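You operate a simulated robot arm through the tools that you are given. There is no shell and no other tool.

You are at the controls of a simulated robot arm. One attempt, no reset.

TASK
Pack the slim purple book and the grey pad in the orange-striped carton and fold it shut.
Fine: slide it close up to the yellow slider, blue knob turned till the grey bar is snug, before packing; pad on the book; the yellow slider, books and cartons sliders, other carton, books and pads stay.

Only the result counts: the job must be done as asked and must still hold three seconds after the hand-in. Knocking over, shifting, dropping, spilling or breaking anything else fails it. Flat cloth is picked up by pressing the open fingertips on it (5 to 10 N) and closing them slowly along it; thin cloth reads only 2 to 8 mm in the jaws.

THE ROBOT
A 7-joint arm with a two-finger parallel gripper, fixed in place. Base frame: the origin is at the foot of the arm, x ahead of it, y to its left, z up. Units: mm, rad, N and s.
Its first joint turns from -2.304 to 2.304 rad. Payload 3.91 kg.
The TCP is the grasp point between the finger pads, 30 mm short of the fingertips. In the tool frame z runs along the fingers and y along their closing line. The gripper opens to 110 mm. The fingers are 20 mm wide and 10 mm thick; the gripper's body (48 by 112 mm) begins 55 mm behind the TCP.
Orientation is that of the tool frame in the base frame, as a unit quaternion [x, y, z, w]. With the fingers straight down and closing along the base's y, the tool's x points along the base's -x, its y along +y and its z along -z.

THE INTERFACE
- The arm moves only by the tool nudge_tool. Its argument "deltas" is text: rows parted by semicolons, each of 7 numbers parted by spaces: the shift along the tool's x, y, z in mm, then the turn, a rotation vector about the tool's x, y, z in rad, then the opening, from 0 (shut) to 1 (fully open). In form: x y z rx ry rz fingers; .... A call has 1 to 20 rows; each row is the pose to reach, as a shift and turn from the pose commanded when the call began, along the tool's axes at that moment. Rows are played at 5 a second. More than 50 mm and 0.15 rad between two rows, or a gripper value outside its range, and nothing of the call is played. Where a pose cannot be reached the arm comes as near as it can. A force on the tool above 40 N (or 10 N above the force at the start of the call, whichever is more), or a blocked arm, ends the call early, and 0.2 s more pass. The fingers move at their own pace (about 108 mm/s each) and stop on an object; they squeeze with about 29 N. The grip force told is the motor's: it shows also when the fingers shut on nothing. Time passes only in rows, and 0.2 s behind the last, so rows that repeat a pose let the fingers close. It gives the time, the measured TCP pose, the force on the tool (base axes), the opening and the grip force at its end, in the units of the frame above (readings bear some noise), with the torque about the TCP (base axes, N m) and any sound that the robot's microphone picked up.
- Cameras (640 x 400 px; columns grow to the right, rows downward): "scene" is fixed at [55.6, 502.7, 1478.7]; the picture's right is [0.54, -0.84, 0.00], its down [-0.70, -0.44, -0.56] and it looks along [0.47, 0.30, -0.83] (base axes); focal length 214 px, centre (320, 200). "wrist" rides on the gripper at [72, 17, -103] in the tool frame; the picture's right is [-0.23, 0.97, 0.00], its down [-0.76, -0.18, -0.62] and it looks along [-0.61, -0.14, 0.78] (tool axes); focal length 222 px, centre (320, 200).
- capture(camera): a new picture of that camera. It takes no simulated time.
- probe_pixels(camera, pixels): for up to 12 pixels [column, row] of the newest picture of that camera ("zoom" is the newest enlarged one), the place [x, y, z] in the base frame of the surface seen there, good to about 2 mm, but the place of the scene camera against the robot may be out by one fixed shift of up to 12 mm in any direction. It takes no simulated time.
- zoom(camera, box): a new picture of the part [left, top, right, bottom] of that camera's present view, enlarged. It takes no simulated time.
- sign_off(): hands the job in; it is judged then, once.

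Unless the task says otherwise, let go and move clear before handing in.

The tools are called after "Emit:" as a command line: name --argument value ..., lists and objects as JSON in quotes. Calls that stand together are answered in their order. nudge_tool: Moves the arm, as the interface text tells. Its arguments: {"type":"object","properties":{"deltas":{"type":"string"}},"required":["deltas"]} The other tools are called the same way: capture (camera) takes a picture; probe_pixels (camera, pixels) gives the place of the surface under pixels of a picture; zoom (camera, box) takes an enlarged picture of a part of a camera's view; sign_off () hands the job in.

At the start:

```text
t: 0.0
tcp_pos: [456.1, 252.7, 1169.4]
ee_rot: [0.0, 1.0, 0.0, 0.0]
force: [-0.4, 0.0, -0.2]
torque: [-0.02, -0.03, -0.01]
grip_width: 110.2
grip_force: 0.1
```

scene: 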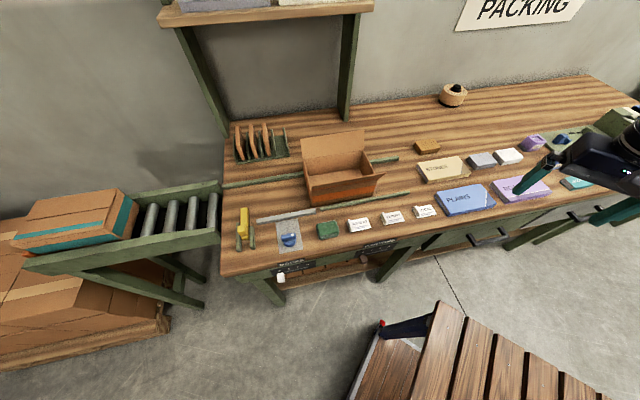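
wrist: 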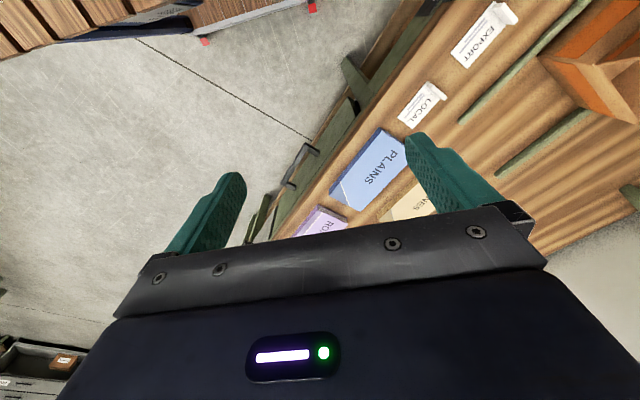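

The scene picture shows a workbench with an open orange carton near (340,170), a yellow slider near (243,222), a blue knob near (290,240) and books to the right. I will zoom in on these parts before moving.

Emit:
zoom --camera "scene" --box '[210, 110, 410, 285]'

Emit:
zoom --camera "scene" --box '[400, 120, 640, 240]'

Emit:
zoom --camera "scene" --box '[220, 190, 320, 290]'

Emit:
zoom --camera "scene" --box '[0, 170, 240, 320]'

```text
2.29 times, centred on (310, 198) of scene
```

zoom: 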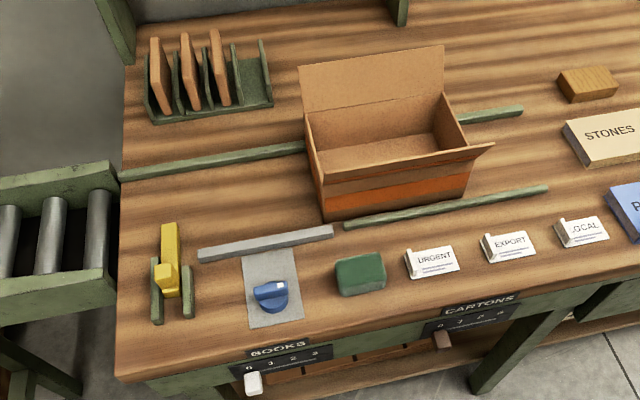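

```text
2.67 times, centred on (520, 180) of scene
```

zoom: 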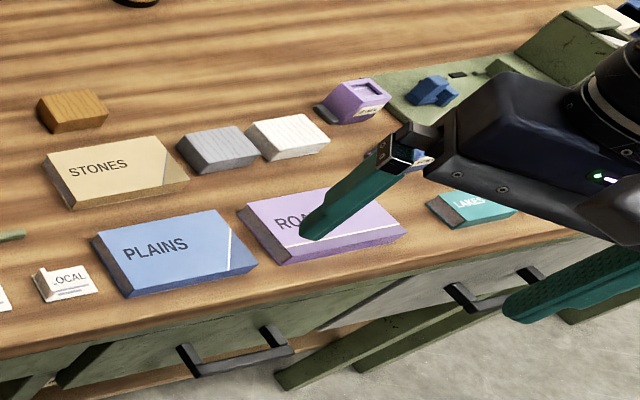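

```text
4.00 times, centred on (270, 240) of scene
```

zoom: 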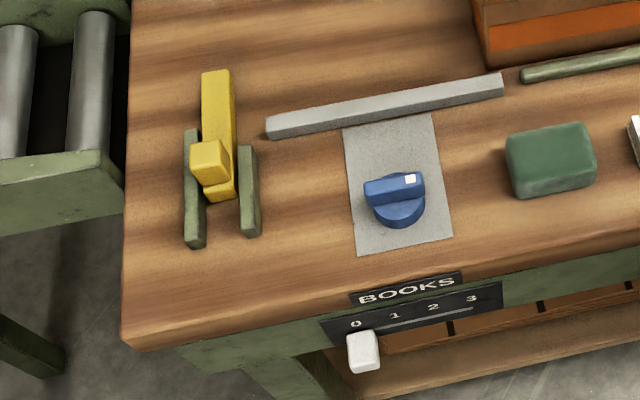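

```text
2.67 times, centred on (120, 245) of scene
```

zoom: 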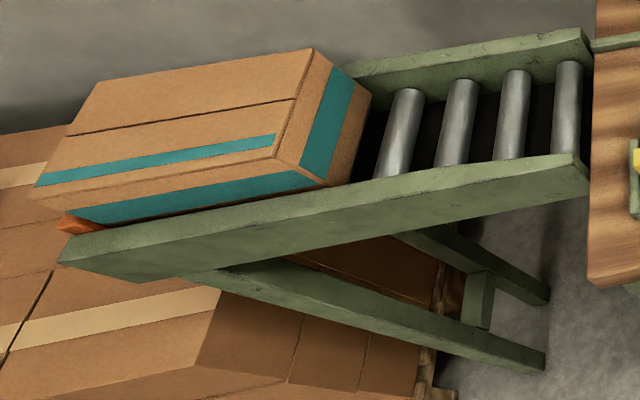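

The zooms show the carton between two green rails, the yellow slider in its guide, the grey bar above the blue knob's plate, and books and pads to the right. Next I will probe the geometry of these things.

Emit:
zoom --camera "scene" --box '[290, 120, 410, 215]'

Emit:
probe_pixels --camera "scene" --pixels '[[226, 265], [223, 190], [243, 212], [243, 228], [239, 245], [252, 243], [257, 218], [315, 209], [290, 235], [289, 243], [276, 227], [302, 246]]'

Emit:
probe_pixels --camera "scene" --pixels '[[302, 138], [363, 130], [305, 160], [312, 204], [318, 206], [373, 199], [383, 176], [312, 187], [345, 165], [330, 178], [365, 160], [375, 178]]'

Emit:
probe_pixels --camera "scene" --pixels '[[225, 184], [300, 175], [398, 158], [322, 208], [410, 194], [328, 230], [427, 147], [443, 170], [482, 160], [508, 156], [463, 200], [522, 188]]'

```text
4.21 times, centred on (350, 168) of scene
```

zoom: 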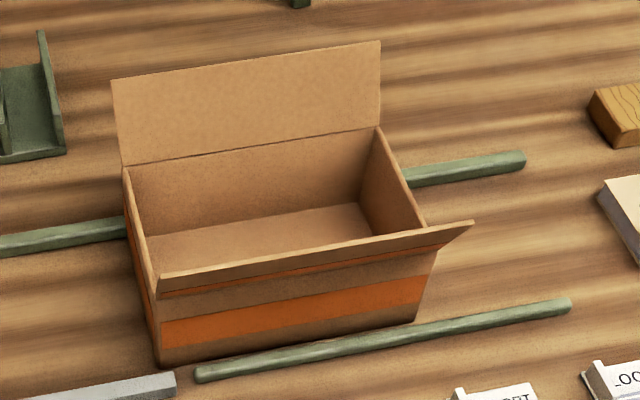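

```text
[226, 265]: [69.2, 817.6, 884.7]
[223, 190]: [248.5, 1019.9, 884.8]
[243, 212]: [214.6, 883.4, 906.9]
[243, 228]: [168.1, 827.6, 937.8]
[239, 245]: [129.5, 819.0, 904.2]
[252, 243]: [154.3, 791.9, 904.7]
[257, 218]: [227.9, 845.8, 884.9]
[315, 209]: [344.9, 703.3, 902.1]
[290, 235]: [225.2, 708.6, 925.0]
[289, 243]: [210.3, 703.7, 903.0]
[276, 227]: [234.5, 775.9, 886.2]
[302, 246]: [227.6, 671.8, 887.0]
```

```text
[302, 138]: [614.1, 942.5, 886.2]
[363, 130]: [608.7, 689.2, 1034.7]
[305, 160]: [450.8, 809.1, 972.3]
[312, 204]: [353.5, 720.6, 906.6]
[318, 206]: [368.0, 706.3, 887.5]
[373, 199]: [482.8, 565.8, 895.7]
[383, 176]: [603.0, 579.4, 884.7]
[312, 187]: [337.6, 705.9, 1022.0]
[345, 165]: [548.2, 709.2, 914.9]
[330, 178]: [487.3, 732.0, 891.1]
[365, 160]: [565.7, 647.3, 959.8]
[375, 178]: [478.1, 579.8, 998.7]
```

```text
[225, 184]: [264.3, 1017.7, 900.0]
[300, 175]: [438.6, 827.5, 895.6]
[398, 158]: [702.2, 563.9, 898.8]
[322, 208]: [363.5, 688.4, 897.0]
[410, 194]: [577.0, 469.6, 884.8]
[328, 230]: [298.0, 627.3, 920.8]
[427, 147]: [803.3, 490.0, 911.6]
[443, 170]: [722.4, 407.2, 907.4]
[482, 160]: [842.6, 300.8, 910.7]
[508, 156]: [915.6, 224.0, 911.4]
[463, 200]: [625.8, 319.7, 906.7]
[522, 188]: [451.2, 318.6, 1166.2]
```

The bench top is at z≈885 and its long axis runs at about -46° in the base frame. The carton spans roughly 200 mm and the yellow stop lies about 200 mm to its left. I will move the wrist camera over to look at the carton, with the tool aligned to the bench.

Emit:
nudge_tool --deltas "20.9 30.4 -7.8 0 0 -0.0768 1; 41.8 60.8 -15.6 0 0 -0.1536 1; 62.7 91.2 -23.4 0 0 -0.2304 1; 83.6 121.6 -31.2 0 0 -0.3072 1; 104.5 152 -39 0 0 -0.384 1; 125.4 182.4 -46.8 0 0 -0.4608 1; 146.3 212.8 -54.6 0 0 -0.5376 1; 167.2 243.2 -62.4 0 0 -0.6144 1; 188.1 273.6 -70.2 0 0 -0.6912 1; 209 304 -78 0 0 -0.768 1"

Emit:
capture --camera "wrist"

Emit:
capture --camera "scene"

```text
t: 2.2
tcp_pos: [247.3, 556.9, 1246.2]
ee_rot: [-0.374, 0.927, 0.0, 0.0]
force: [0.7, -0.1, 0.2]
torque: [-0.01, -0.01, 0.02]
grip_width: 109.8
grip_force: 0.0
```

```text
taken
```

wrist: 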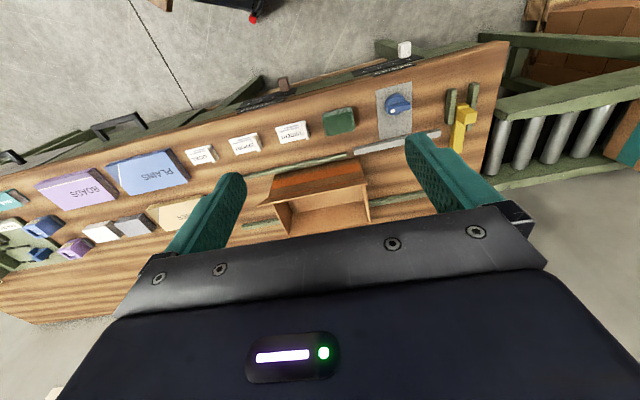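

```text
taken
```

scene: 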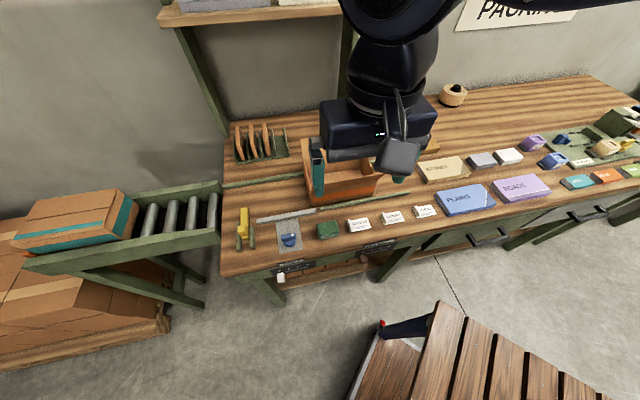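

The wrist view shows the whole bench upside down: the carton at (315,195), the yellow slider at (462,125), books and pads at the left. I will zoom in on both and probe for the scene/wrist offset.

Emit:
zoom --camera "wrist" --box '[230, 60, 510, 235]'

Emit:
zoom --camera "wrist" --box '[0, 120, 240, 270]'

Emit:
zoom --camera "scene" --box '[410, 100, 640, 240]'

Emit:
zoom --camera "wrist" --box '[340, 30, 520, 160]'

```text
2.29 times, centred on (370, 148) of wrist
```

zoom: 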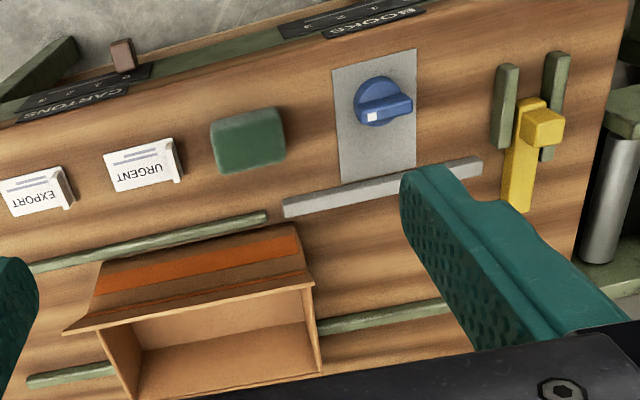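

```text
2.67 times, centred on (120, 195) of wrist
```

zoom: 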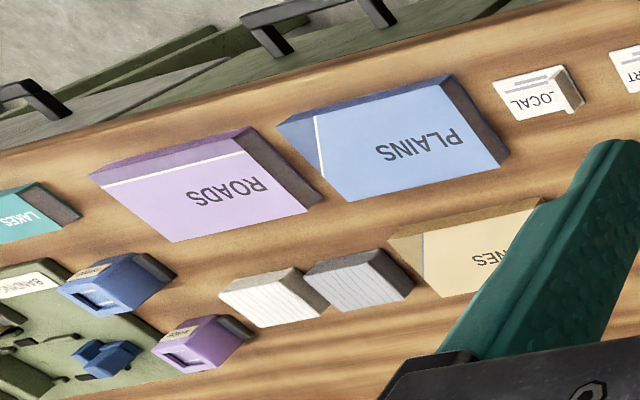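

```text
2.78 times, centred on (525, 170) of scene
```

zoom: 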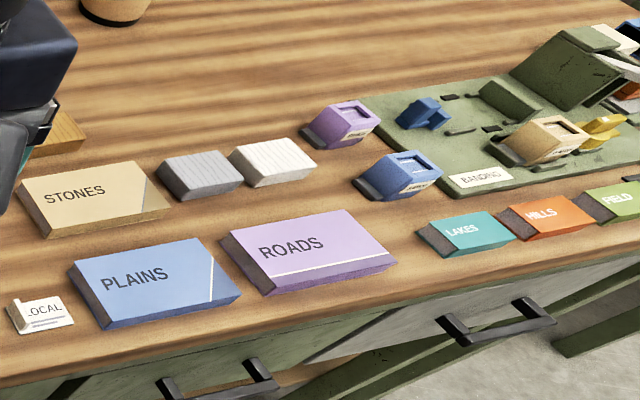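

```text
3.08 times, centred on (430, 95) of wrist
```

zoom: 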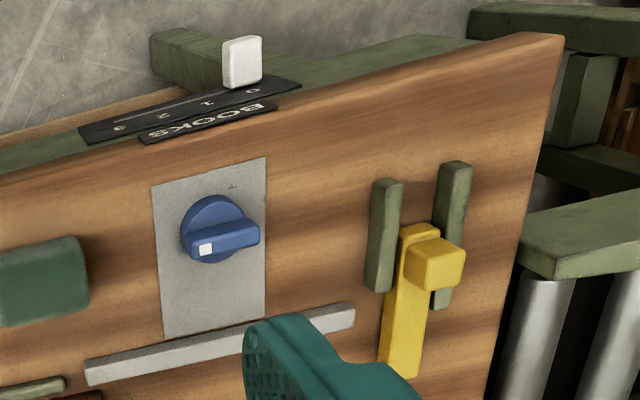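

I will probe the same features with the wrist camera now, to fix the scene camera's shift and measure the carton, rails, bar, stop, books and pads.

Emit:
probe_pixels --camera "wrist" --pixels '[[469, 115], [460, 135], [456, 150], [452, 96], [474, 92], [355, 152], [439, 134], [398, 105], [392, 110], [376, 92], [412, 138], [340, 121]]'

Emit:
probe_pixels --camera "wrist" --pixels '[[346, 155], [240, 180], [280, 185], [357, 161], [362, 184], [345, 210], [300, 215], [287, 200], [263, 204], [368, 195], [330, 190], [276, 208]]'

Emit:
probe_pixels --camera "wrist" --pixels '[[37, 187], [91, 173], [114, 199], [68, 210], [75, 190], [107, 167], [170, 152], [187, 181], [130, 195], [150, 175], [100, 233], [133, 226]]'

Emit:
probe_pixels --camera "scene" --pixels '[[494, 185], [538, 176], [551, 192], [508, 204], [463, 200], [482, 160], [508, 156], [290, 235], [243, 228], [328, 230], [522, 187], [533, 143]]'

```text
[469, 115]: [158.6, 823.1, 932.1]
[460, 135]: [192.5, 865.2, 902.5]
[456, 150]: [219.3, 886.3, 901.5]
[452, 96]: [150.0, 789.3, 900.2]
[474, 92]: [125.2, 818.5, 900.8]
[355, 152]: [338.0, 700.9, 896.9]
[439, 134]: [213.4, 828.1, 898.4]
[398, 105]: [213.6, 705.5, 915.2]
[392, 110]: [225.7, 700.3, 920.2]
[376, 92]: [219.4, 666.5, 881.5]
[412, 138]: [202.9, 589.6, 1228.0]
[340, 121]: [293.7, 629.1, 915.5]
```

```text
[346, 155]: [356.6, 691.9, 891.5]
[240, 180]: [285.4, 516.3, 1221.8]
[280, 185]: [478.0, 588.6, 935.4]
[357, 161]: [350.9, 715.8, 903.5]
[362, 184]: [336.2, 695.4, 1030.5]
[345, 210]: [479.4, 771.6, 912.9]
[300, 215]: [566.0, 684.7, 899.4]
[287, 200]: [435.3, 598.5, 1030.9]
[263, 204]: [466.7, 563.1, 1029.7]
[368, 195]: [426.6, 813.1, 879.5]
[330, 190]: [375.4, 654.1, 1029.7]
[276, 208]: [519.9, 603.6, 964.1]
```

```text
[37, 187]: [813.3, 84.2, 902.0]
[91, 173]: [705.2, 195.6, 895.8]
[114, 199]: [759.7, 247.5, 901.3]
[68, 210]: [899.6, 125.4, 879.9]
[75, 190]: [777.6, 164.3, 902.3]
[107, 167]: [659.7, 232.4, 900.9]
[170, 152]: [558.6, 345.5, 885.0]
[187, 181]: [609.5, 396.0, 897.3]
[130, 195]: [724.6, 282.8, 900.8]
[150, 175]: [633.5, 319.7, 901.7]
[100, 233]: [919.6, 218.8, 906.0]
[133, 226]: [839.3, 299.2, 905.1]
```

```text
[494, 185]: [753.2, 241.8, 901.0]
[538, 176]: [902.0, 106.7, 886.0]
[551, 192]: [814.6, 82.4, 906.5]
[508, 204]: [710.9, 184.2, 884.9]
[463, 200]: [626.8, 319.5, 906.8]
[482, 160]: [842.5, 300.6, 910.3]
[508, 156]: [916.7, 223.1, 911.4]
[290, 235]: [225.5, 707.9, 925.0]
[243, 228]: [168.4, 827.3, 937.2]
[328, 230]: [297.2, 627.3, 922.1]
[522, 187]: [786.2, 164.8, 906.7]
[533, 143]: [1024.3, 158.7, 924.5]
```

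Both cameras agree except that the scene reads about 5 mm high: the bench is at z≈880. The carton occupies u -271..-73 along the rails and has two half flaps, front and back, both leaning out. I will move beyond its right end and turn the tool so I can push it along the rails.

Emit:
nudge_tool --deltas "-21.1 -17.4 8 0 0 -0.1309 1; -42.2 -34.8 16 0 0 -0.2618 1; -63.2 -52.3 24 0 0 -0.3927 1; -84.3 -69.7 32 0 0 -0.5236 1; -105.4 -87.1 40 0 0 -0.6545 1; -126.5 -104.5 48 0 0 -0.7854 1; -147.6 -121.9 56 0 0 -0.9163 1; -168.7 -139.3 64 0 0 -1.0472 1; -189.8 -156.8 72 0 0 -1.1781 1; -210.8 -174.2 80 0 0 -1.309 1; -231.9 -191.6 88 0 0 -1.4399 1; -253 -209 96 0 0 -1.5708 1"

Emit:
capture --camera "wrist"

Emit:
capture --camera "scene"

```text
t: 4.8
tcp_pos: [574.7, 584.2, 1149.4]
ee_rot: [0.921, -0.39, 0.001, 0.0]
force: [-1.2, -0.6, 0.3]
torque: [-0.02, -0.06, 0.0]
grip_width: 110.2
grip_force: 0.1
```

```text
taken
```

wrist: 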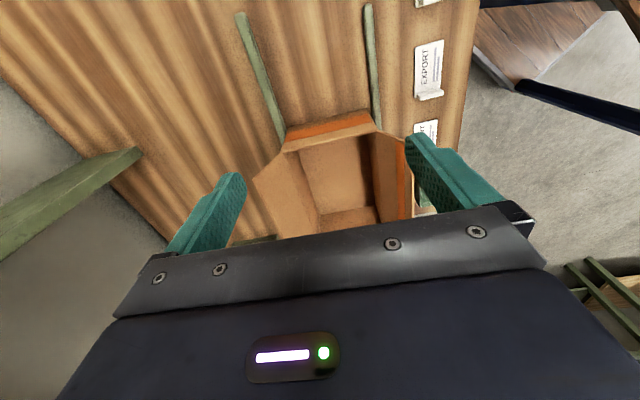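

```text
taken
```

scene: 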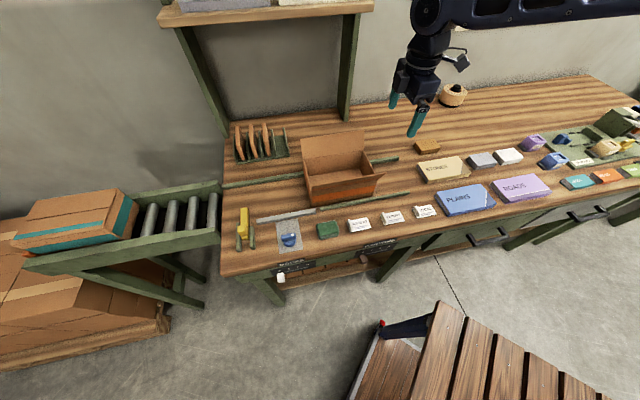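

The turn worked and the carton's right end is at (330,130) in the wrist picture. I will zoom and probe its right wall, flaps and rails before pushing.

Emit:
zoom --camera "wrist" --box '[220, 60, 460, 240]'

Emit:
zoom --camera "scene" --box '[290, 120, 410, 215]'

Emit:
probe_pixels --camera "wrist" --pixels '[[290, 130], [370, 116], [330, 122], [287, 145], [372, 128], [330, 136], [255, 180], [411, 140], [281, 135], [376, 122], [350, 160], [340, 213]]'

Emit:
probe_pixels --camera "scene" --pixels '[[301, 141], [363, 131.5], [304, 160], [364, 152], [304.5, 165], [312, 188], [375, 178], [365, 190], [320, 200], [370, 165], [335, 145], [335, 185]]'

```text
2.22 times, centred on (340, 150) of wrist
```

zoom: 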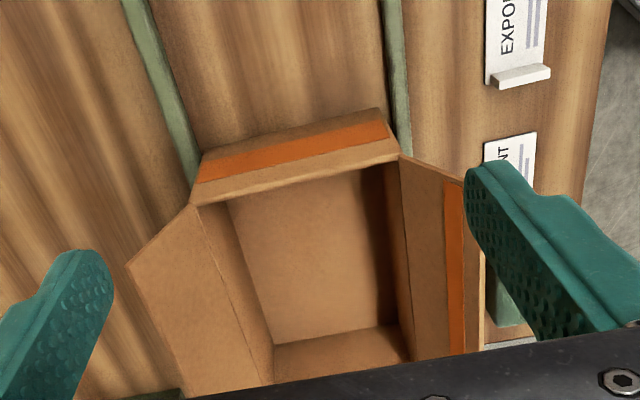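

```text
4.21 times, centred on (350, 168) of scene
```

zoom: 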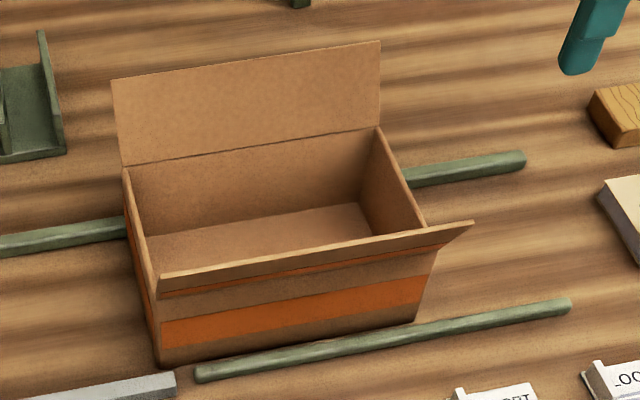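

```text
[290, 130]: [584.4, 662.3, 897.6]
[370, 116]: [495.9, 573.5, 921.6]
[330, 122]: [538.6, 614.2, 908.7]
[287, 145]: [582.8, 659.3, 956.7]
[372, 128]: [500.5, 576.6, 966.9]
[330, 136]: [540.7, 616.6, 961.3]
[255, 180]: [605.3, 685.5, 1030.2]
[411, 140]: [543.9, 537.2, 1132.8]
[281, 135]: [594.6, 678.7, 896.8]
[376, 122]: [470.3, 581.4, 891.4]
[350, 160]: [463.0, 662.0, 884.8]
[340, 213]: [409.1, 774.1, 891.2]
```

```text
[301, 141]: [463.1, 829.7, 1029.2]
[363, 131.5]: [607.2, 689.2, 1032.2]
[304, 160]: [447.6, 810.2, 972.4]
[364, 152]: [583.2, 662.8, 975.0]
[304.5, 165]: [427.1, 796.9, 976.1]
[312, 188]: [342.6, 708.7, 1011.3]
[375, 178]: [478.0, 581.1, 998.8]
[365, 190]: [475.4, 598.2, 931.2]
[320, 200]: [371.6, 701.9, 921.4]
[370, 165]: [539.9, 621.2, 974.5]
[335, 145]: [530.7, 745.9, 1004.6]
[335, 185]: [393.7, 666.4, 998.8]
```

The right wall is at u≈-68 with top z≈967 and flap tips at z≈1030. I will probe along the rails to settle the track's direction before pushing.

Emit:
probe_pixels --camera "wrist" --pixels '[[240, 18], [249, 45], [262, 80], [275, 115], [368, 10], [371, 45], [374, 80], [377, 115], [475, 10], [462, 120], [430, 60], [432, 92]]'

Emit:
probe_pixels --camera "scene" --pixels '[[225, 185], [250, 181], [280, 177], [299, 174.5], [380, 161.5], [395, 158.5], [325, 206.5], [350, 202.5], [380, 198], [405, 194], [262, 220], [312, 210]]'

```text
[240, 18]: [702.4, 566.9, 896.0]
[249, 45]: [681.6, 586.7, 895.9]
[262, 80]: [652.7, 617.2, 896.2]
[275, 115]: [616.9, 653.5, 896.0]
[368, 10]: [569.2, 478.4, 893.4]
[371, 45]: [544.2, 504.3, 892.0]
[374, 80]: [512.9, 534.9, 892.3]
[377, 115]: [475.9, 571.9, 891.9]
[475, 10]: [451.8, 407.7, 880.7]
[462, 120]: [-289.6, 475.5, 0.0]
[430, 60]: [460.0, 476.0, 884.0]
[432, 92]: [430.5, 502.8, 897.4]
```

```text
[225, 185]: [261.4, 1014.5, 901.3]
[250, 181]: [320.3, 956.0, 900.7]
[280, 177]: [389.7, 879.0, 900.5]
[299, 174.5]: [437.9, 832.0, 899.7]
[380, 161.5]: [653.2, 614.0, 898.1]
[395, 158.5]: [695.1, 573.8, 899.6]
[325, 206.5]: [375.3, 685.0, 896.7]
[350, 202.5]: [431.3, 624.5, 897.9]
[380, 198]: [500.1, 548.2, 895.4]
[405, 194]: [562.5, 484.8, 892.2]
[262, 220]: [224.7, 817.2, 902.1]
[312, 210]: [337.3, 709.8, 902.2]
```

The track runs at about -45.4°, and the carton is parallel to it with about 6 mm of play on each side. The TCP sits 50 mm right of the carton's end wall at mid-width, so I will part-close the fingers and go down to z≈930.

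Emit:
nudge_tool --deltas "0 0 40 0 0 -0.009 0.7; 0 0 80 0 0 -0.009 0.7; 0 0 120 0 0 -0.009 0.7; 0 0 160 0 0 -0.009 0.7; 0 0 195 0 0 -0.009 0.7; 0 0 219 0 0 -0.009 0.7; 0 0 219 0 0 -0.009 0.7"

Emit:
capture --camera "wrist"

Emit:
capture --camera "scene"

```text
t: 6.4
tcp_pos: [575.2, 582.9, 930.7]
ee_rot: [0.922, -0.387, 0.0, 0.0]
force: [-0.8, 0.8, 0.1]
torque: [0.02, 0.01, 0.01]
grip_width: 77.5
grip_force: 0.2
```

```text
taken
```

wrist: 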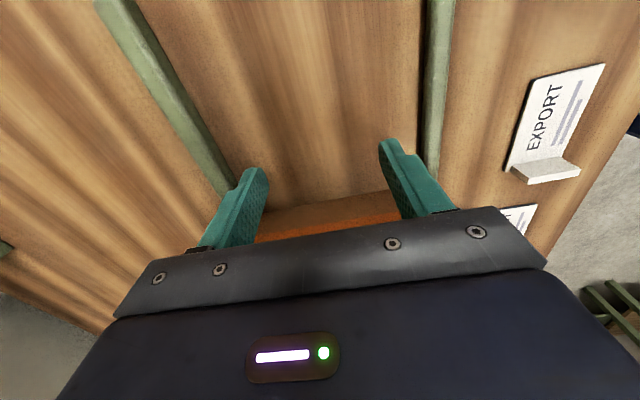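

```text
taken
```

scene: 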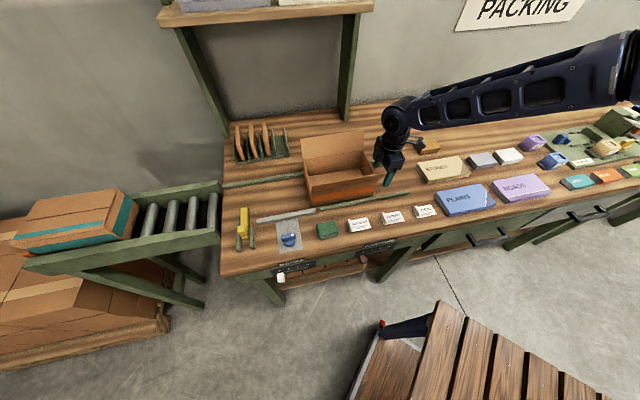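

The fingers stand between the rails just right of the carton's end wall, touching nothing (force ~0). I will push gently along the track, first by a short way to watch the force.

Emit:
nudge_tool --deltas "-10 0 0 0 0 0 0.7; -20 0 0 0 0 0 0.7; -30 0 0 0 0 0 0.7; -36 0 0 0 0 0 0.7; -42 0 0 0 0 0 0.7; -48 0 0 0 0 0 0.7; -54 0 0 0 0 0 0.7; -60 0 0 0 0 0 0.7"

Emit:
zoom --camera "scene" --box '[220, 120, 420, 250]'

```text
t: 8.2
tcp_pos: [532.0, 625.3, 931.7]
ee_rot: [0.922, -0.387, 0.001, 0.001]
force: [-0.6, -0.2, -0.3]
torque: [0.0, 0.0, 0.02]
grip_width: 76.9
grip_force: 0.0
```

```text
3.08 times, centred on (320, 185) of scene
```

zoom: 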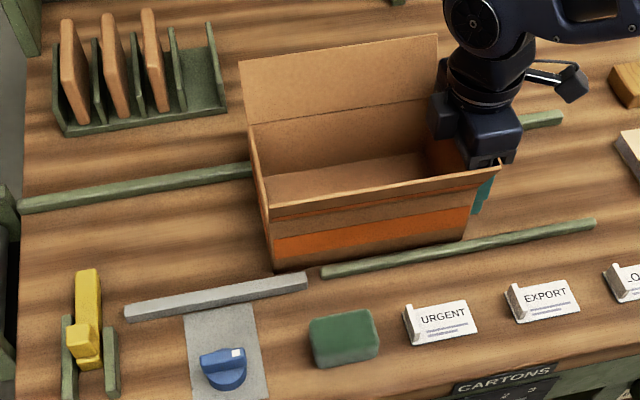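

The carton slides easily (about 20 mm moved, no side force). About 186 mm remain to the yellow slider, so I will push 145 mm more and then measure.

Emit:
nudge_tool --deltas "-9 0 0 0 0 0 0.7; -18 0 0 0 0 0 0.7; -27 0 0 0 0 0 0.7; -36 0 0 0 0 0 0.7; -45 0 0 0 0 0 0.7; -54 0 0 0 0 0 0.7; -63 0 0 0 0 0 0.7; -72 0 0 0 0 0 0.7; -81 0 0 0 0 0 0.7; -90 0 0 0 0 0 0.7; -99 0 0 0 0 0 0.7; -108 0 0 0 0 0 0.7; -117 0 0 0 0 0 0.7; -126 0 0 0 0 0 0.7; -135 0 0 0 0 0 0.7; -140 0 0 0 0 0 0.7; -145 0 0 0 0 0 0.7; -145 0 0 0 0 0 0.7"

Emit:
capture --camera "scene"

Emit:
zoom --camera "scene" --box '[220, 120, 420, 250]'

Emit:
capture --camera "wrist"

```text
t: 12.0
tcp_pos: [430.4, 728.3, 933.0]
ee_rot: [0.922, -0.386, 0.0, 0.0]
force: [-0.4, -0.6, 0.2]
torque: [0.0, 0.03, 0.0]
grip_width: 76.8
grip_force: 0.0
```

```text
taken
```

scene: 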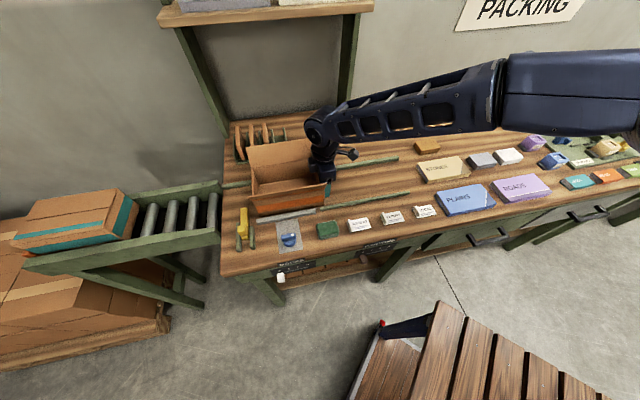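

```text
3.08 times, centred on (320, 185) of scene
```

zoom: 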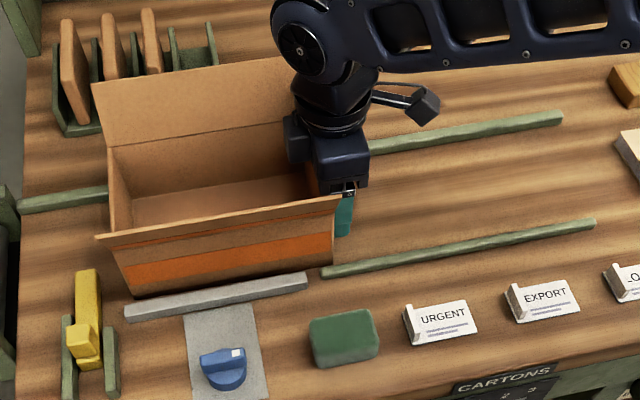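

```text
taken
```

wrist: 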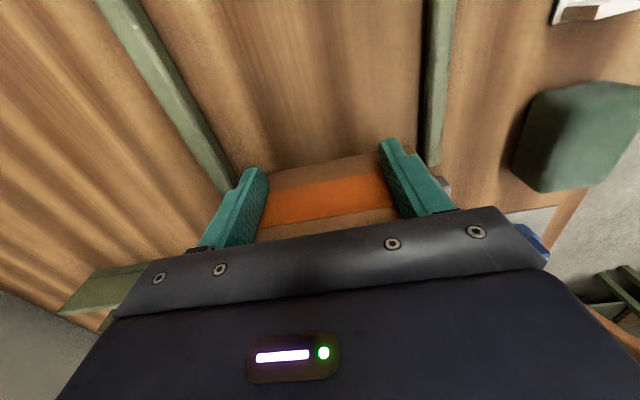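

The carton is travelling straight, with its left bottom corner now near scene pixel (260,216) and the yellow slider at (246,212). I will zoom in there to measure the remaining gap.

Emit:
zoom --camera "scene" --box '[225, 185, 285, 255]'

```text
5.71 times, centred on (255, 220) of scene
```

zoom: 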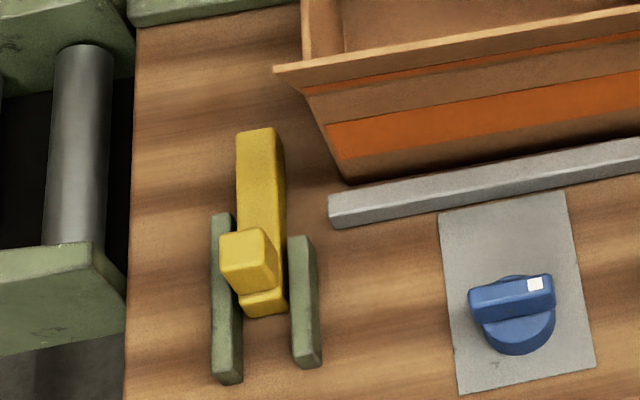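

Emit:
probe_pixels --camera "zoom" --pixels '[[256, 135], [273, 133], [281, 150], [282, 180], [284, 200], [258, 220], [349, 178], [340, 165], [325, 120], [330, 205], [305, 45], [270, 160]]'

Emit:
probe_pixels --camera "zoom" --pixels '[[239, 140], [239, 180], [345, 175], [352, 180], [276, 180], [289, 170], [290, 200], [340, 220], [620, 155], [620, 170], [350, 195], [295, 155]]'

```text
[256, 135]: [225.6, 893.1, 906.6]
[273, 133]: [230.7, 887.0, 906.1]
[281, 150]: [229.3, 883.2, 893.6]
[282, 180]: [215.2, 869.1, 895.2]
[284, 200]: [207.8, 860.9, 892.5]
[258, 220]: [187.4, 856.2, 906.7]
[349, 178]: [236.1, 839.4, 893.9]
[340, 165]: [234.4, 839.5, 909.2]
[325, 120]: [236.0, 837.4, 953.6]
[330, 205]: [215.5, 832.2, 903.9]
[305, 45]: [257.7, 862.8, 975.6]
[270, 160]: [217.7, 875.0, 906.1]
```

```text
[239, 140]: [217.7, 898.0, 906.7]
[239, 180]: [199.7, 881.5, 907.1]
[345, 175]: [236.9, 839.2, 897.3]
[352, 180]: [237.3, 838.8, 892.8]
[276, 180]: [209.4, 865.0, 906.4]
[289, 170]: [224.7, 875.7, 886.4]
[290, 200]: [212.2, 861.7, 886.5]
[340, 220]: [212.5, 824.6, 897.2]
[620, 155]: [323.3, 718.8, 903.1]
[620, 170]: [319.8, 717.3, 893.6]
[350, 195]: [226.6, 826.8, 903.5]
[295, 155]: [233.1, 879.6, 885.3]
```

In the scene frame, the yellow slider's right face is at u≈-467.5 and the carton's left end at u≈-433, so the gap is about 34 mm. I will push 27 mm slowly and measure again.

Emit:
nudge_tool --deltas "-5 0 0 0 0 0 0.7; -10 0 0 0 0 0 0.7; -15 0 0 0 0 0 0.7; -20 0 0 0 0 0 0.7; -24 0 0 0 0 0 0.7; -27 0 0 0 0 0 0.7; -27 0 0 0 0 0 0.7"

Emit:
zoom --camera "scene" --box '[225, 185, 285, 255]'

```text
t: 13.6
tcp_pos: [411.6, 748.4, 931.8]
ee_rot: [0.922, -0.387, 0.0, 0.0]
force: [0.2, -0.3, 0.6]
torque: [0.03, 0.0, 0.0]
grip_width: 76.7
grip_force: 0.1
```

```text
5.71 times, centred on (255, 220) of scene
```

zoom: 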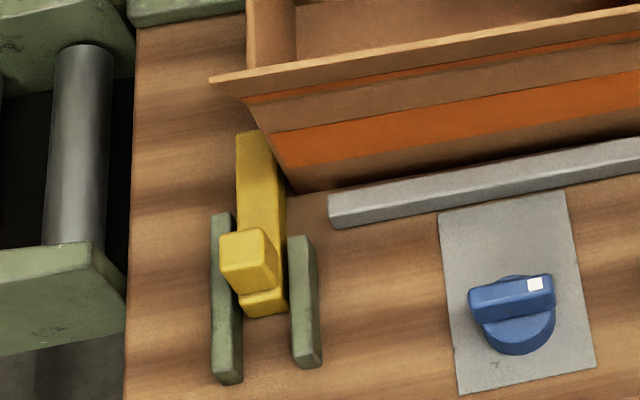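

Emit:
probe_pixels --camera "zoom" --pixels '[[281, 175], [283, 190], [284, 200], [295, 180], [297, 187], [300, 190], [285, 155], [275, 125], [303, 192], [290, 165], [281, 185], [284, 210]]'

Emit:
zoom --camera "scene" --box '[240, 200, 270, 225]'

```text
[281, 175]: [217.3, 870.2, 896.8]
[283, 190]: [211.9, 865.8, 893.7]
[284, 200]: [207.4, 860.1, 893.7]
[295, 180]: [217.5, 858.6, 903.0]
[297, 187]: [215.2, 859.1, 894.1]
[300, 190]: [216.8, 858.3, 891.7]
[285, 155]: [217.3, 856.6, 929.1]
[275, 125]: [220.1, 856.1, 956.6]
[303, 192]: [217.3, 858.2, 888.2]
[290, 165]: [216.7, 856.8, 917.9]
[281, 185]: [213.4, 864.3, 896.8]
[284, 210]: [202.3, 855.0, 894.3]
```

```text
16.00 times, centred on (255, 212) of scene
```

zoom: 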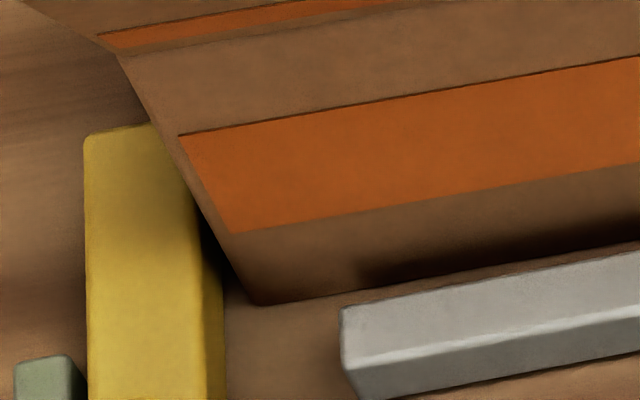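

The gap is now about 6 mm (carton edge u≈-460.5 against the slider's face at -467). I will push a further 4.5 mm very slowly.

Emit:
nudge_tool --deltas "-1.5 0 0 0 0 0 0.7; -3 0 0 0 0 0 0.7; -4.5 0 0 0 0 0 0.7; -4.5 0 0 0 0 0 0.7"

Emit:
zoom --camera "scene" --box '[240, 200, 270, 225]'

```text
t: 14.6
tcp_pos: [407.3, 749.9, 930.8]
ee_rot: [0.922, -0.386, 0.001, 0.0]
force: [5.6, -4.4, 2.4]
torque: [0.07, 0.22, 0.28]
grip_width: 77.1
grip_force: 0.2
```

```text
16.00 times, centred on (255, 212) of scene
```

zoom: 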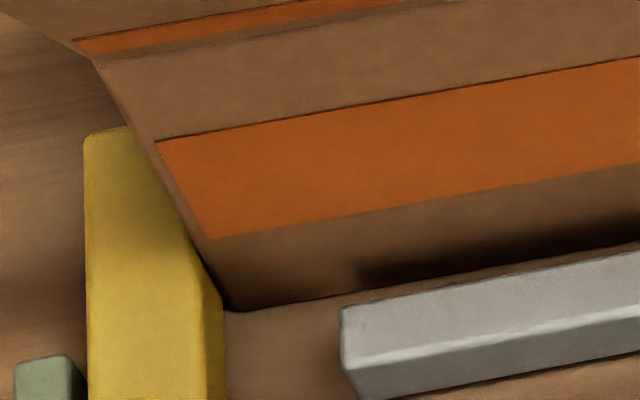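

The force rose to about 7 N, so the carton has just met the yellow slider, which has not moved in the picture (left edge still at x=83, top at y=135). I will back away along +u, rise, and inspect.

Emit:
nudge_tool --deltas "2 0 0 0 0 0 0.7; 6 0 0 0 0 0 0.7; 14 0 0 0 0 0 0.7; 25 0 0 0 0 0 0.7; 30 0 -30 0 0 0 0.7; 35 0 -75 0 0 0 0.7; 35 0 -120 0 0 0 0.7; 35 0 -165 0 0 0 0.7; 35 0 -210 0 0 0 0.7; 35 0 -250 0 0 0 0.7"

Emit:
capture --camera "scene"

Emit:
zoom --camera "scene" --box '[220, 120, 360, 255]'

Emit:
capture --camera "wrist"

```text
t: 16.8
tcp_pos: [432.4, 724.9, 1181.1]
ee_rot: [0.922, -0.387, 0.0, 0.001]
force: [-0.8, 0.7, -0.1]
torque: [-0.01, 0.03, 0.01]
grip_width: 77.0
grip_force: 0.0
```

```text
taken
```

scene: 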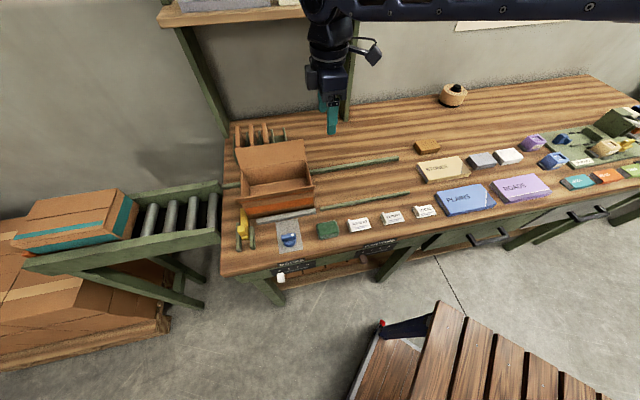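

```text
2.96 times, centred on (290, 188) of scene
```

zoom: 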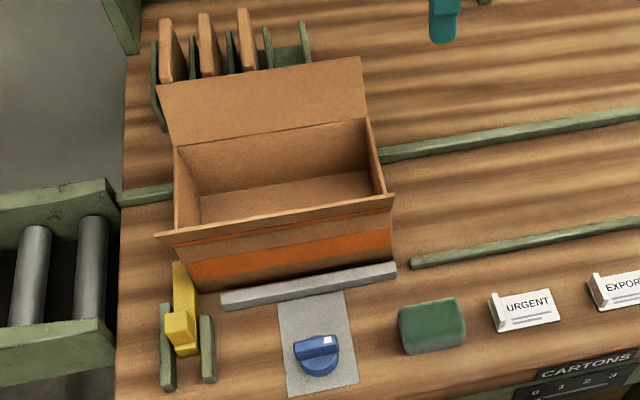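

```text
taken
```

wrist: 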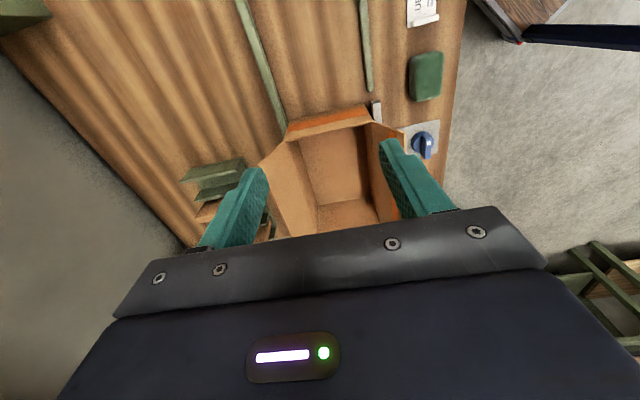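

The carton sits against the yellow slider with the grey bar a little in front of it. Next I will go over the blue knob (around base (218,703)) and look straight down at it.

Emit:
nudge_tool --deltas "-22.4 28 0 0 0 0 0.7; -44.9 55.9 0 0 0 0 0.7; -67.3 83.9 0 0 0 0 0.7; -89.7 111.9 0 0 0 0 0.7; -112.2 139.8 0 0 0 0 0.7; -134.6 167.8 0 0 0 0 0.7; -134.6 167.8 40 0 0 0 0.7; -134.6 167.8 80 0 0 0 0.7; -134.6 167.8 121 0 0 0 0.7"

Emit:
capture --camera "wrist"

Emit:
zoom --camera "wrist" --box '[220, 30, 420, 170]'

```text
t: 18.8
tcp_pos: [218.2, 705.2, 1060.9]
ee_rot: [0.922, -0.387, 0.0, -0.001]
force: [0.0, -0.2, -0.3]
torque: [0.02, 0.01, 0.0]
grip_width: 76.8
grip_force: 0.0
```

```text
taken
```

wrist: 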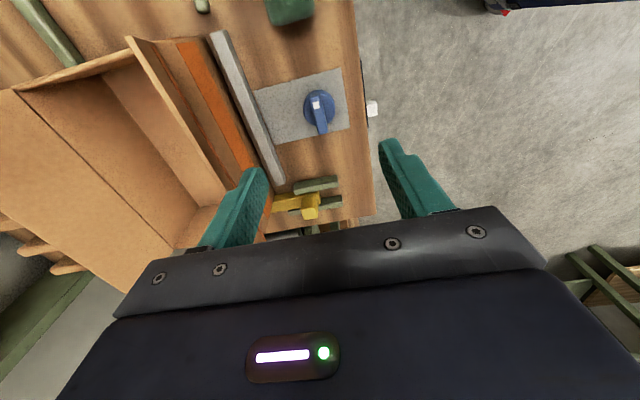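

```text
2.86 times, centred on (320, 100) of wrist
```

zoom: 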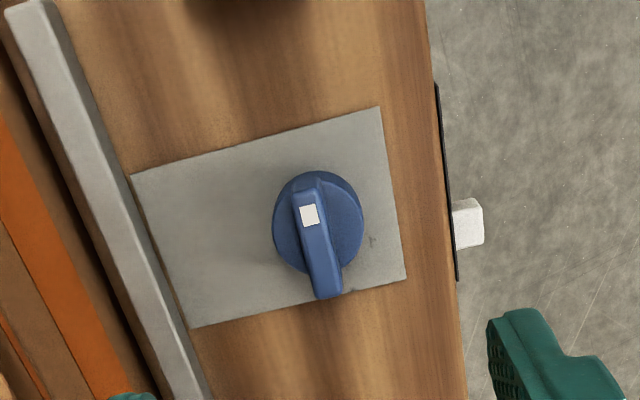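

I can see the knob clearly: dial around zoom pixel (318,222), handle from (305,195) to (325,285) with the white mark at the top end. I will probe the handle, dial and the bar-to-carton gap.

Emit:
probe_pixels --camera "zoom" --pixels '[[308, 215], [303, 200], [312, 190], [318, 240], [322, 270], [327, 294], [335, 285], [307, 270], [350, 215], [282, 225], [340, 190], [345, 255]]'

Emit:
probe_pixels --camera "wrist" --pixels '[[215, 35], [222, 33], [280, 180], [272, 182], [240, 90], [248, 87], [228, 92], [195, 60], [240, 150], [258, 165], [300, 187], [276, 200]]'

```text
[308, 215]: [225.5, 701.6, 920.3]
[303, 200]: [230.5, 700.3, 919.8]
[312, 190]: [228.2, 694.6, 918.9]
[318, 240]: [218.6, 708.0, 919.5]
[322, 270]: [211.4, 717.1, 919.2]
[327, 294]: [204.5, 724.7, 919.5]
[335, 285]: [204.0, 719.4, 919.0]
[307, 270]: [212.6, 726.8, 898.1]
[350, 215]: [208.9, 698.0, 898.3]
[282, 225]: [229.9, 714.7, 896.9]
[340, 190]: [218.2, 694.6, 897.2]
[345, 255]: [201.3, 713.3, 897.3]
```

```text
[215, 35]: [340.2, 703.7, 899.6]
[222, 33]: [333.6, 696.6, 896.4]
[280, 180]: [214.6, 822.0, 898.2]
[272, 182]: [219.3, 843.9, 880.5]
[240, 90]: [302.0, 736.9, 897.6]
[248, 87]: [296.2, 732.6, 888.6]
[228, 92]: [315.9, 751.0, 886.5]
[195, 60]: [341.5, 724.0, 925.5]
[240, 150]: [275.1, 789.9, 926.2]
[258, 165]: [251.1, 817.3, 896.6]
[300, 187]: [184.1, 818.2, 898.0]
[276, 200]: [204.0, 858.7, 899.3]
```

The handle is centred near (218,708) with its top at z≈919.5, lies along the track, and sits on a dial whose top is at z≈897.5. Before going down I will check how high the white BOOKS slider beside it stands.

Emit:
probe_pixels --camera "wrist" --pixels '[[372, 108], [371, 104], [375, 112], [364, 90], [360, 130], [355, 60], [330, 72], [325, 140], [345, 125], [342, 68], [259, 96], [287, 144]]'

```text
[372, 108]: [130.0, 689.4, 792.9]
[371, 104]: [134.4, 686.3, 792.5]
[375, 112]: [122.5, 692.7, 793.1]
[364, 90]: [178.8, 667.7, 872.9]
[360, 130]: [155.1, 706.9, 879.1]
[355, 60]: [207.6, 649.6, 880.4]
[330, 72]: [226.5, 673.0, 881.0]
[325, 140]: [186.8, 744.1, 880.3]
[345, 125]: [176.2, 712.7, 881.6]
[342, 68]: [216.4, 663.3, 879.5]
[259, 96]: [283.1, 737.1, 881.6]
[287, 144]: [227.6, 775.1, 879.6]
```

The BOOKS slider is at z≈793, well below the bench top, so it is safe. I will narrow the fingers and lower them over the knob's handle.

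Emit:
nudge_tool --deltas "-2 -2 35 0 0 0 0.35; -2 -2 70 0 0 0 0.35; -2 -2 100 0 0 0 0.35; -2 -2 118 0 0 0 0.35; -2 -2 129 0 0 0 0.35; -2 -2 129 0 0 0 0.35"

Emit:
capture --camera "wrist"

Emit:
zoom --camera "wrist" --box '[240, 80, 400, 220]'

```text
t: 20.2
tcp_pos: [219.2, 706.1, 930.1]
ee_rot: [0.922, -0.387, 0.0, 0.0]
force: [-0.7, 0.2, -0.6]
torque: [0.0, -0.02, 0.03]
grip_width: 38.6
grip_force: 0.0
```

```text
taken
```

wrist: 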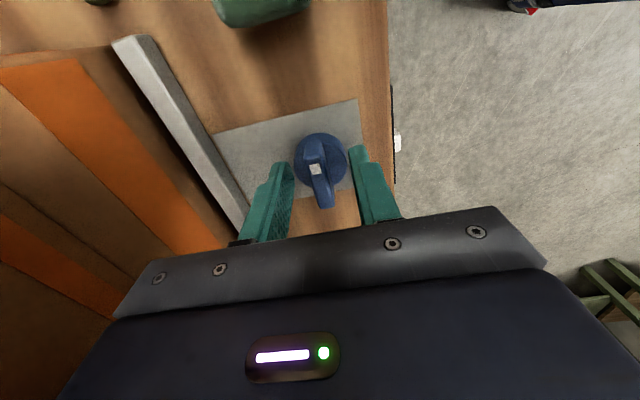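

```text
2.86 times, centred on (320, 150) of wrist
```

zoom: 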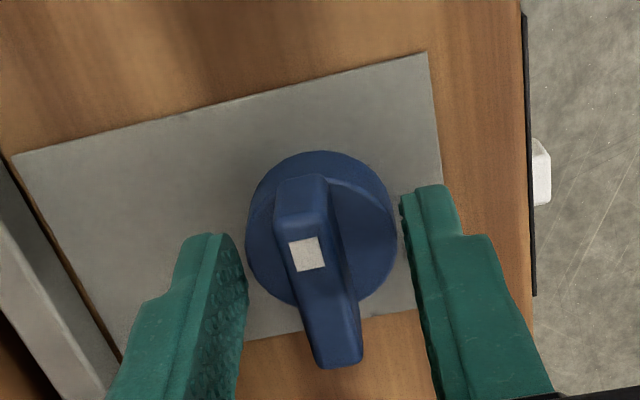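

The handle lies between the fingers. I will probe the handle's ends and the dial again from this close view to centre on the turning axis.

Emit:
probe_pixels --camera "zoom" --pixels '[[284, 225], [318, 222], [305, 200], [312, 364], [356, 358], [336, 355], [307, 254], [255, 225], [392, 225], [320, 156], [375, 285], [265, 280]]'

```text
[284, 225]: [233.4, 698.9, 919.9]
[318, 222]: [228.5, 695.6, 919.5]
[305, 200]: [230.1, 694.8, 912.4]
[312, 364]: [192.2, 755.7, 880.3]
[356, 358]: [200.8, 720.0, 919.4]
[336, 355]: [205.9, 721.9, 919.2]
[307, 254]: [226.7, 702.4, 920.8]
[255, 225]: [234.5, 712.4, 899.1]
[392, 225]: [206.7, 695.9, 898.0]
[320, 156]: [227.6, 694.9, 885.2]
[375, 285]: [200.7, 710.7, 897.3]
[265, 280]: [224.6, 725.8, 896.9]
```

The dial's axis and the handle's centre agree at about (217.5,709.5). I will shift 3 mm to it and close on the handle.

Emit:
nudge_tool --deltas "-2.9 -0.6 0 0 0 0 0.35; -2.9 -0.6 0 0 0 0 0.2; -2.9 -0.6 0 0 0 0 0.1; -2.9 -0.6 0 0 0 0 0; -2.9 -0.6 0 0 0 0 0"

Emit:
zoom --camera "wrist" --box '[240, 80, 400, 220]'

```text
t: 21.4
tcp_pos: [217.4, 708.9, 930.4]
ee_rot: [0.922, -0.387, 0.0, -0.001]
force: [4.9, 7.7, -1.0]
torque: [0.21, -0.01, -0.05]
grip_width: 11.6
grip_force: 45.5
```

```text
2.86 times, centred on (320, 150) of wrist
```

zoom: 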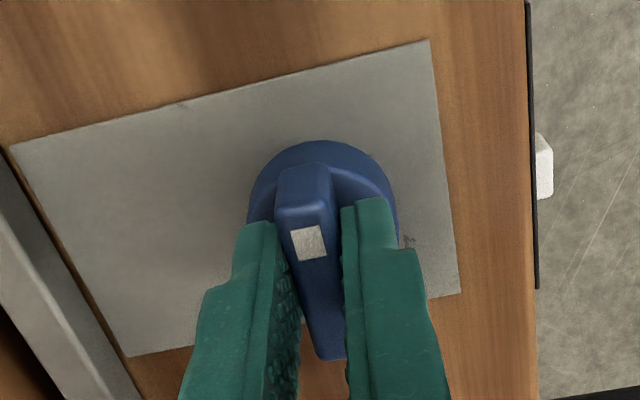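

The handle is gripped (11.6 mm). The side force of about 9 N along +v says the axis lies slightly that way, so I will shift 1 mm and make a small clockwise test turn, then see which way the grey bar goes.

Emit:
nudge_tool --deltas "0 -1 0 0 0 0 0; 0 -1 0 0 0 0.05 0; 0 -1 0 0 0 0.1 0; 0 -1 0 0 0 0.15 0; 0 -1 0 0 0 0.2 0; 0 -1 0 0 0 0.25 0; 0 -1 0 0 0 0.3 0; 0 -1 0 0 0 0.3 0"

Emit:
zoom --camera "scene" --box '[225, 185, 325, 255]'

Emit:
capture --camera "wrist"

```text
t: 22.8
tcp_pos: [216.5, 709.1, 931.6]
ee_rot: [0.872, -0.489, 0.001, 0.003]
force: [-0.8, -10.1, 4.7]
torque: [-0.05, -0.33, 0.03]
grip_width: 12.0
grip_force: 45.2
stopped in row 6: the force on the tool passed its limit at 41 N (the readings are from after the stop); the commanded pose is now the measured one
```

```text
5.71 times, centred on (275, 220) of scene
```

zoom: 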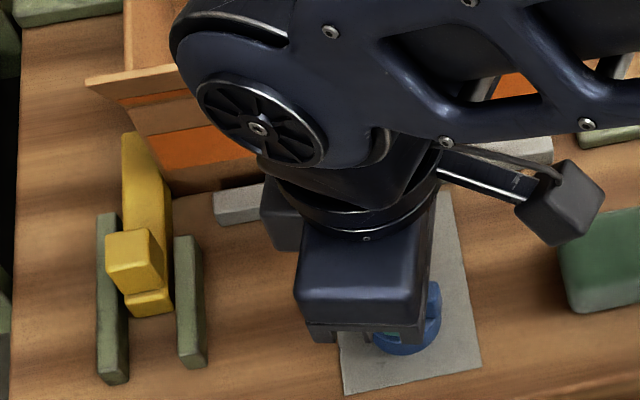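

```text
taken
```

wrist: 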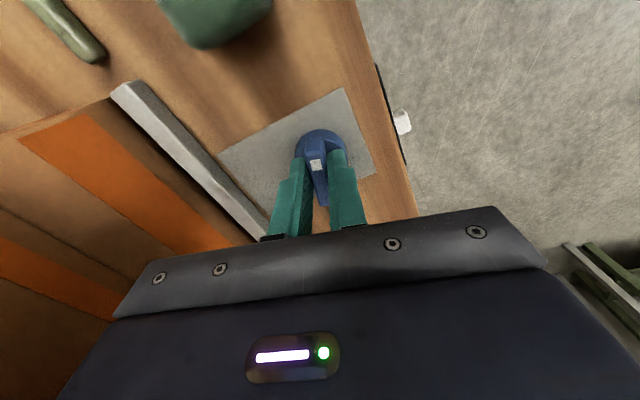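

The turn went about 13° clockwise before a 41 N side force stopped it. I will check from the wrist picture whether the grey bar moved.

Emit:
zoom --camera "wrist" --box '[90, 60, 390, 240]'

Emit:
probe_pixels --camera "wrist" --pixels '[[112, 95], [135, 82], [150, 125], [170, 115], [185, 155], [200, 148], [220, 195], [235, 188], [160, 135], [316, 163], [322, 200], [310, 150]]'

```text
2.13 times, centred on (240, 150) of wrist
```

zoom: 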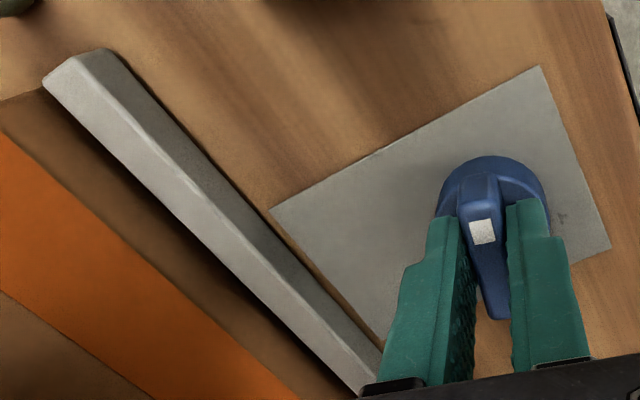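

```text
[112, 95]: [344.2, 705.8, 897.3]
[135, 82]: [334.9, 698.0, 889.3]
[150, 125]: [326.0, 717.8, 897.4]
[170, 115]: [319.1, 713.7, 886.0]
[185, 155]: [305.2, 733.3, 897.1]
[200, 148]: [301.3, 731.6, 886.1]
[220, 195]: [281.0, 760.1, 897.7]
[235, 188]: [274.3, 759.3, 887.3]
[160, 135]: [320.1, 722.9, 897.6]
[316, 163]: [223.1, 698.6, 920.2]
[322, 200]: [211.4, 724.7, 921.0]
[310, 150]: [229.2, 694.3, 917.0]
```

The bar's face moved from v≈725 to ≈728, so clockwise closes it. I will relieve the side load by a 1 mm shift and go on turning more slowly, watching the force.

Emit:
nudge_tool --deltas "0.85 0.5 0 0 0 0 0; 0.85 0.5 0 0 0 0.03 0; 0.85 0.5 0 0 0 0.06 0; 0.85 0.5 0 0 0 0.09 0; 0.85 0.5 0 0 0 0.12 0; 0.85 0.5 0 0 0 0.12 0"

```text
t: 24.2
tcp_pos: [216.5, 709.1, 930.2]
ee_rot: [0.841, -0.54, 0.0, 0.001]
force: [0.6, 2.3, 15.9]
torque: [1.25, 0.27, 0.0]
grip_width: 11.8
grip_force: 44.7
```

The upward force of 16 N suggests the fingertips rub on the dial. I will open slightly, rise 4 mm, close again and look at the angle and bar.

Emit:
nudge_tool --deltas "0 0 0 0 0 0 0.25; 0 0 -4 0 0 0 0.25; 0 0 -4 0 0 0 0.1; 0 0 -4 0 0 0 0; 0 0 -4 0 0 0 0"

Emit:
capture --camera "wrist"

Emit:
zoom --camera "wrist" --box '[90, 60, 390, 240]'

```text
t: 25.4
tcp_pos: [217.2, 707.7, 933.5]
ee_rot: [0.841, -0.541, 0.001, 0.003]
force: [-7.7, -8.5, -7.6]
torque: [0.29, 0.0, 0.04]
grip_width: 12.0
grip_force: 45.1
```

```text
taken
```

wrist: 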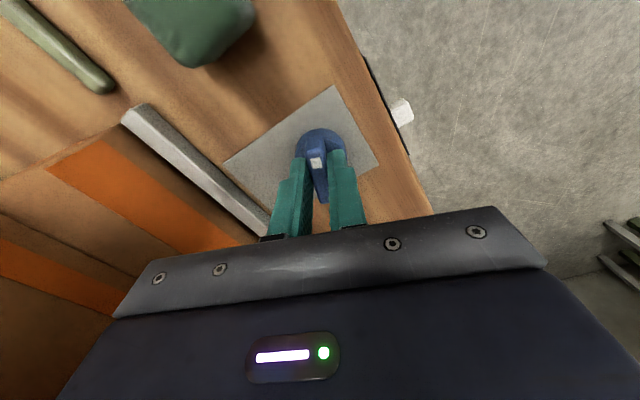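

```text
2.13 times, centred on (240, 150) of wrist
```

zoom: 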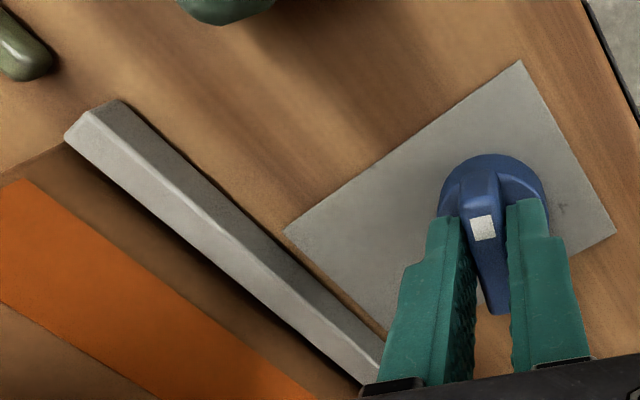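

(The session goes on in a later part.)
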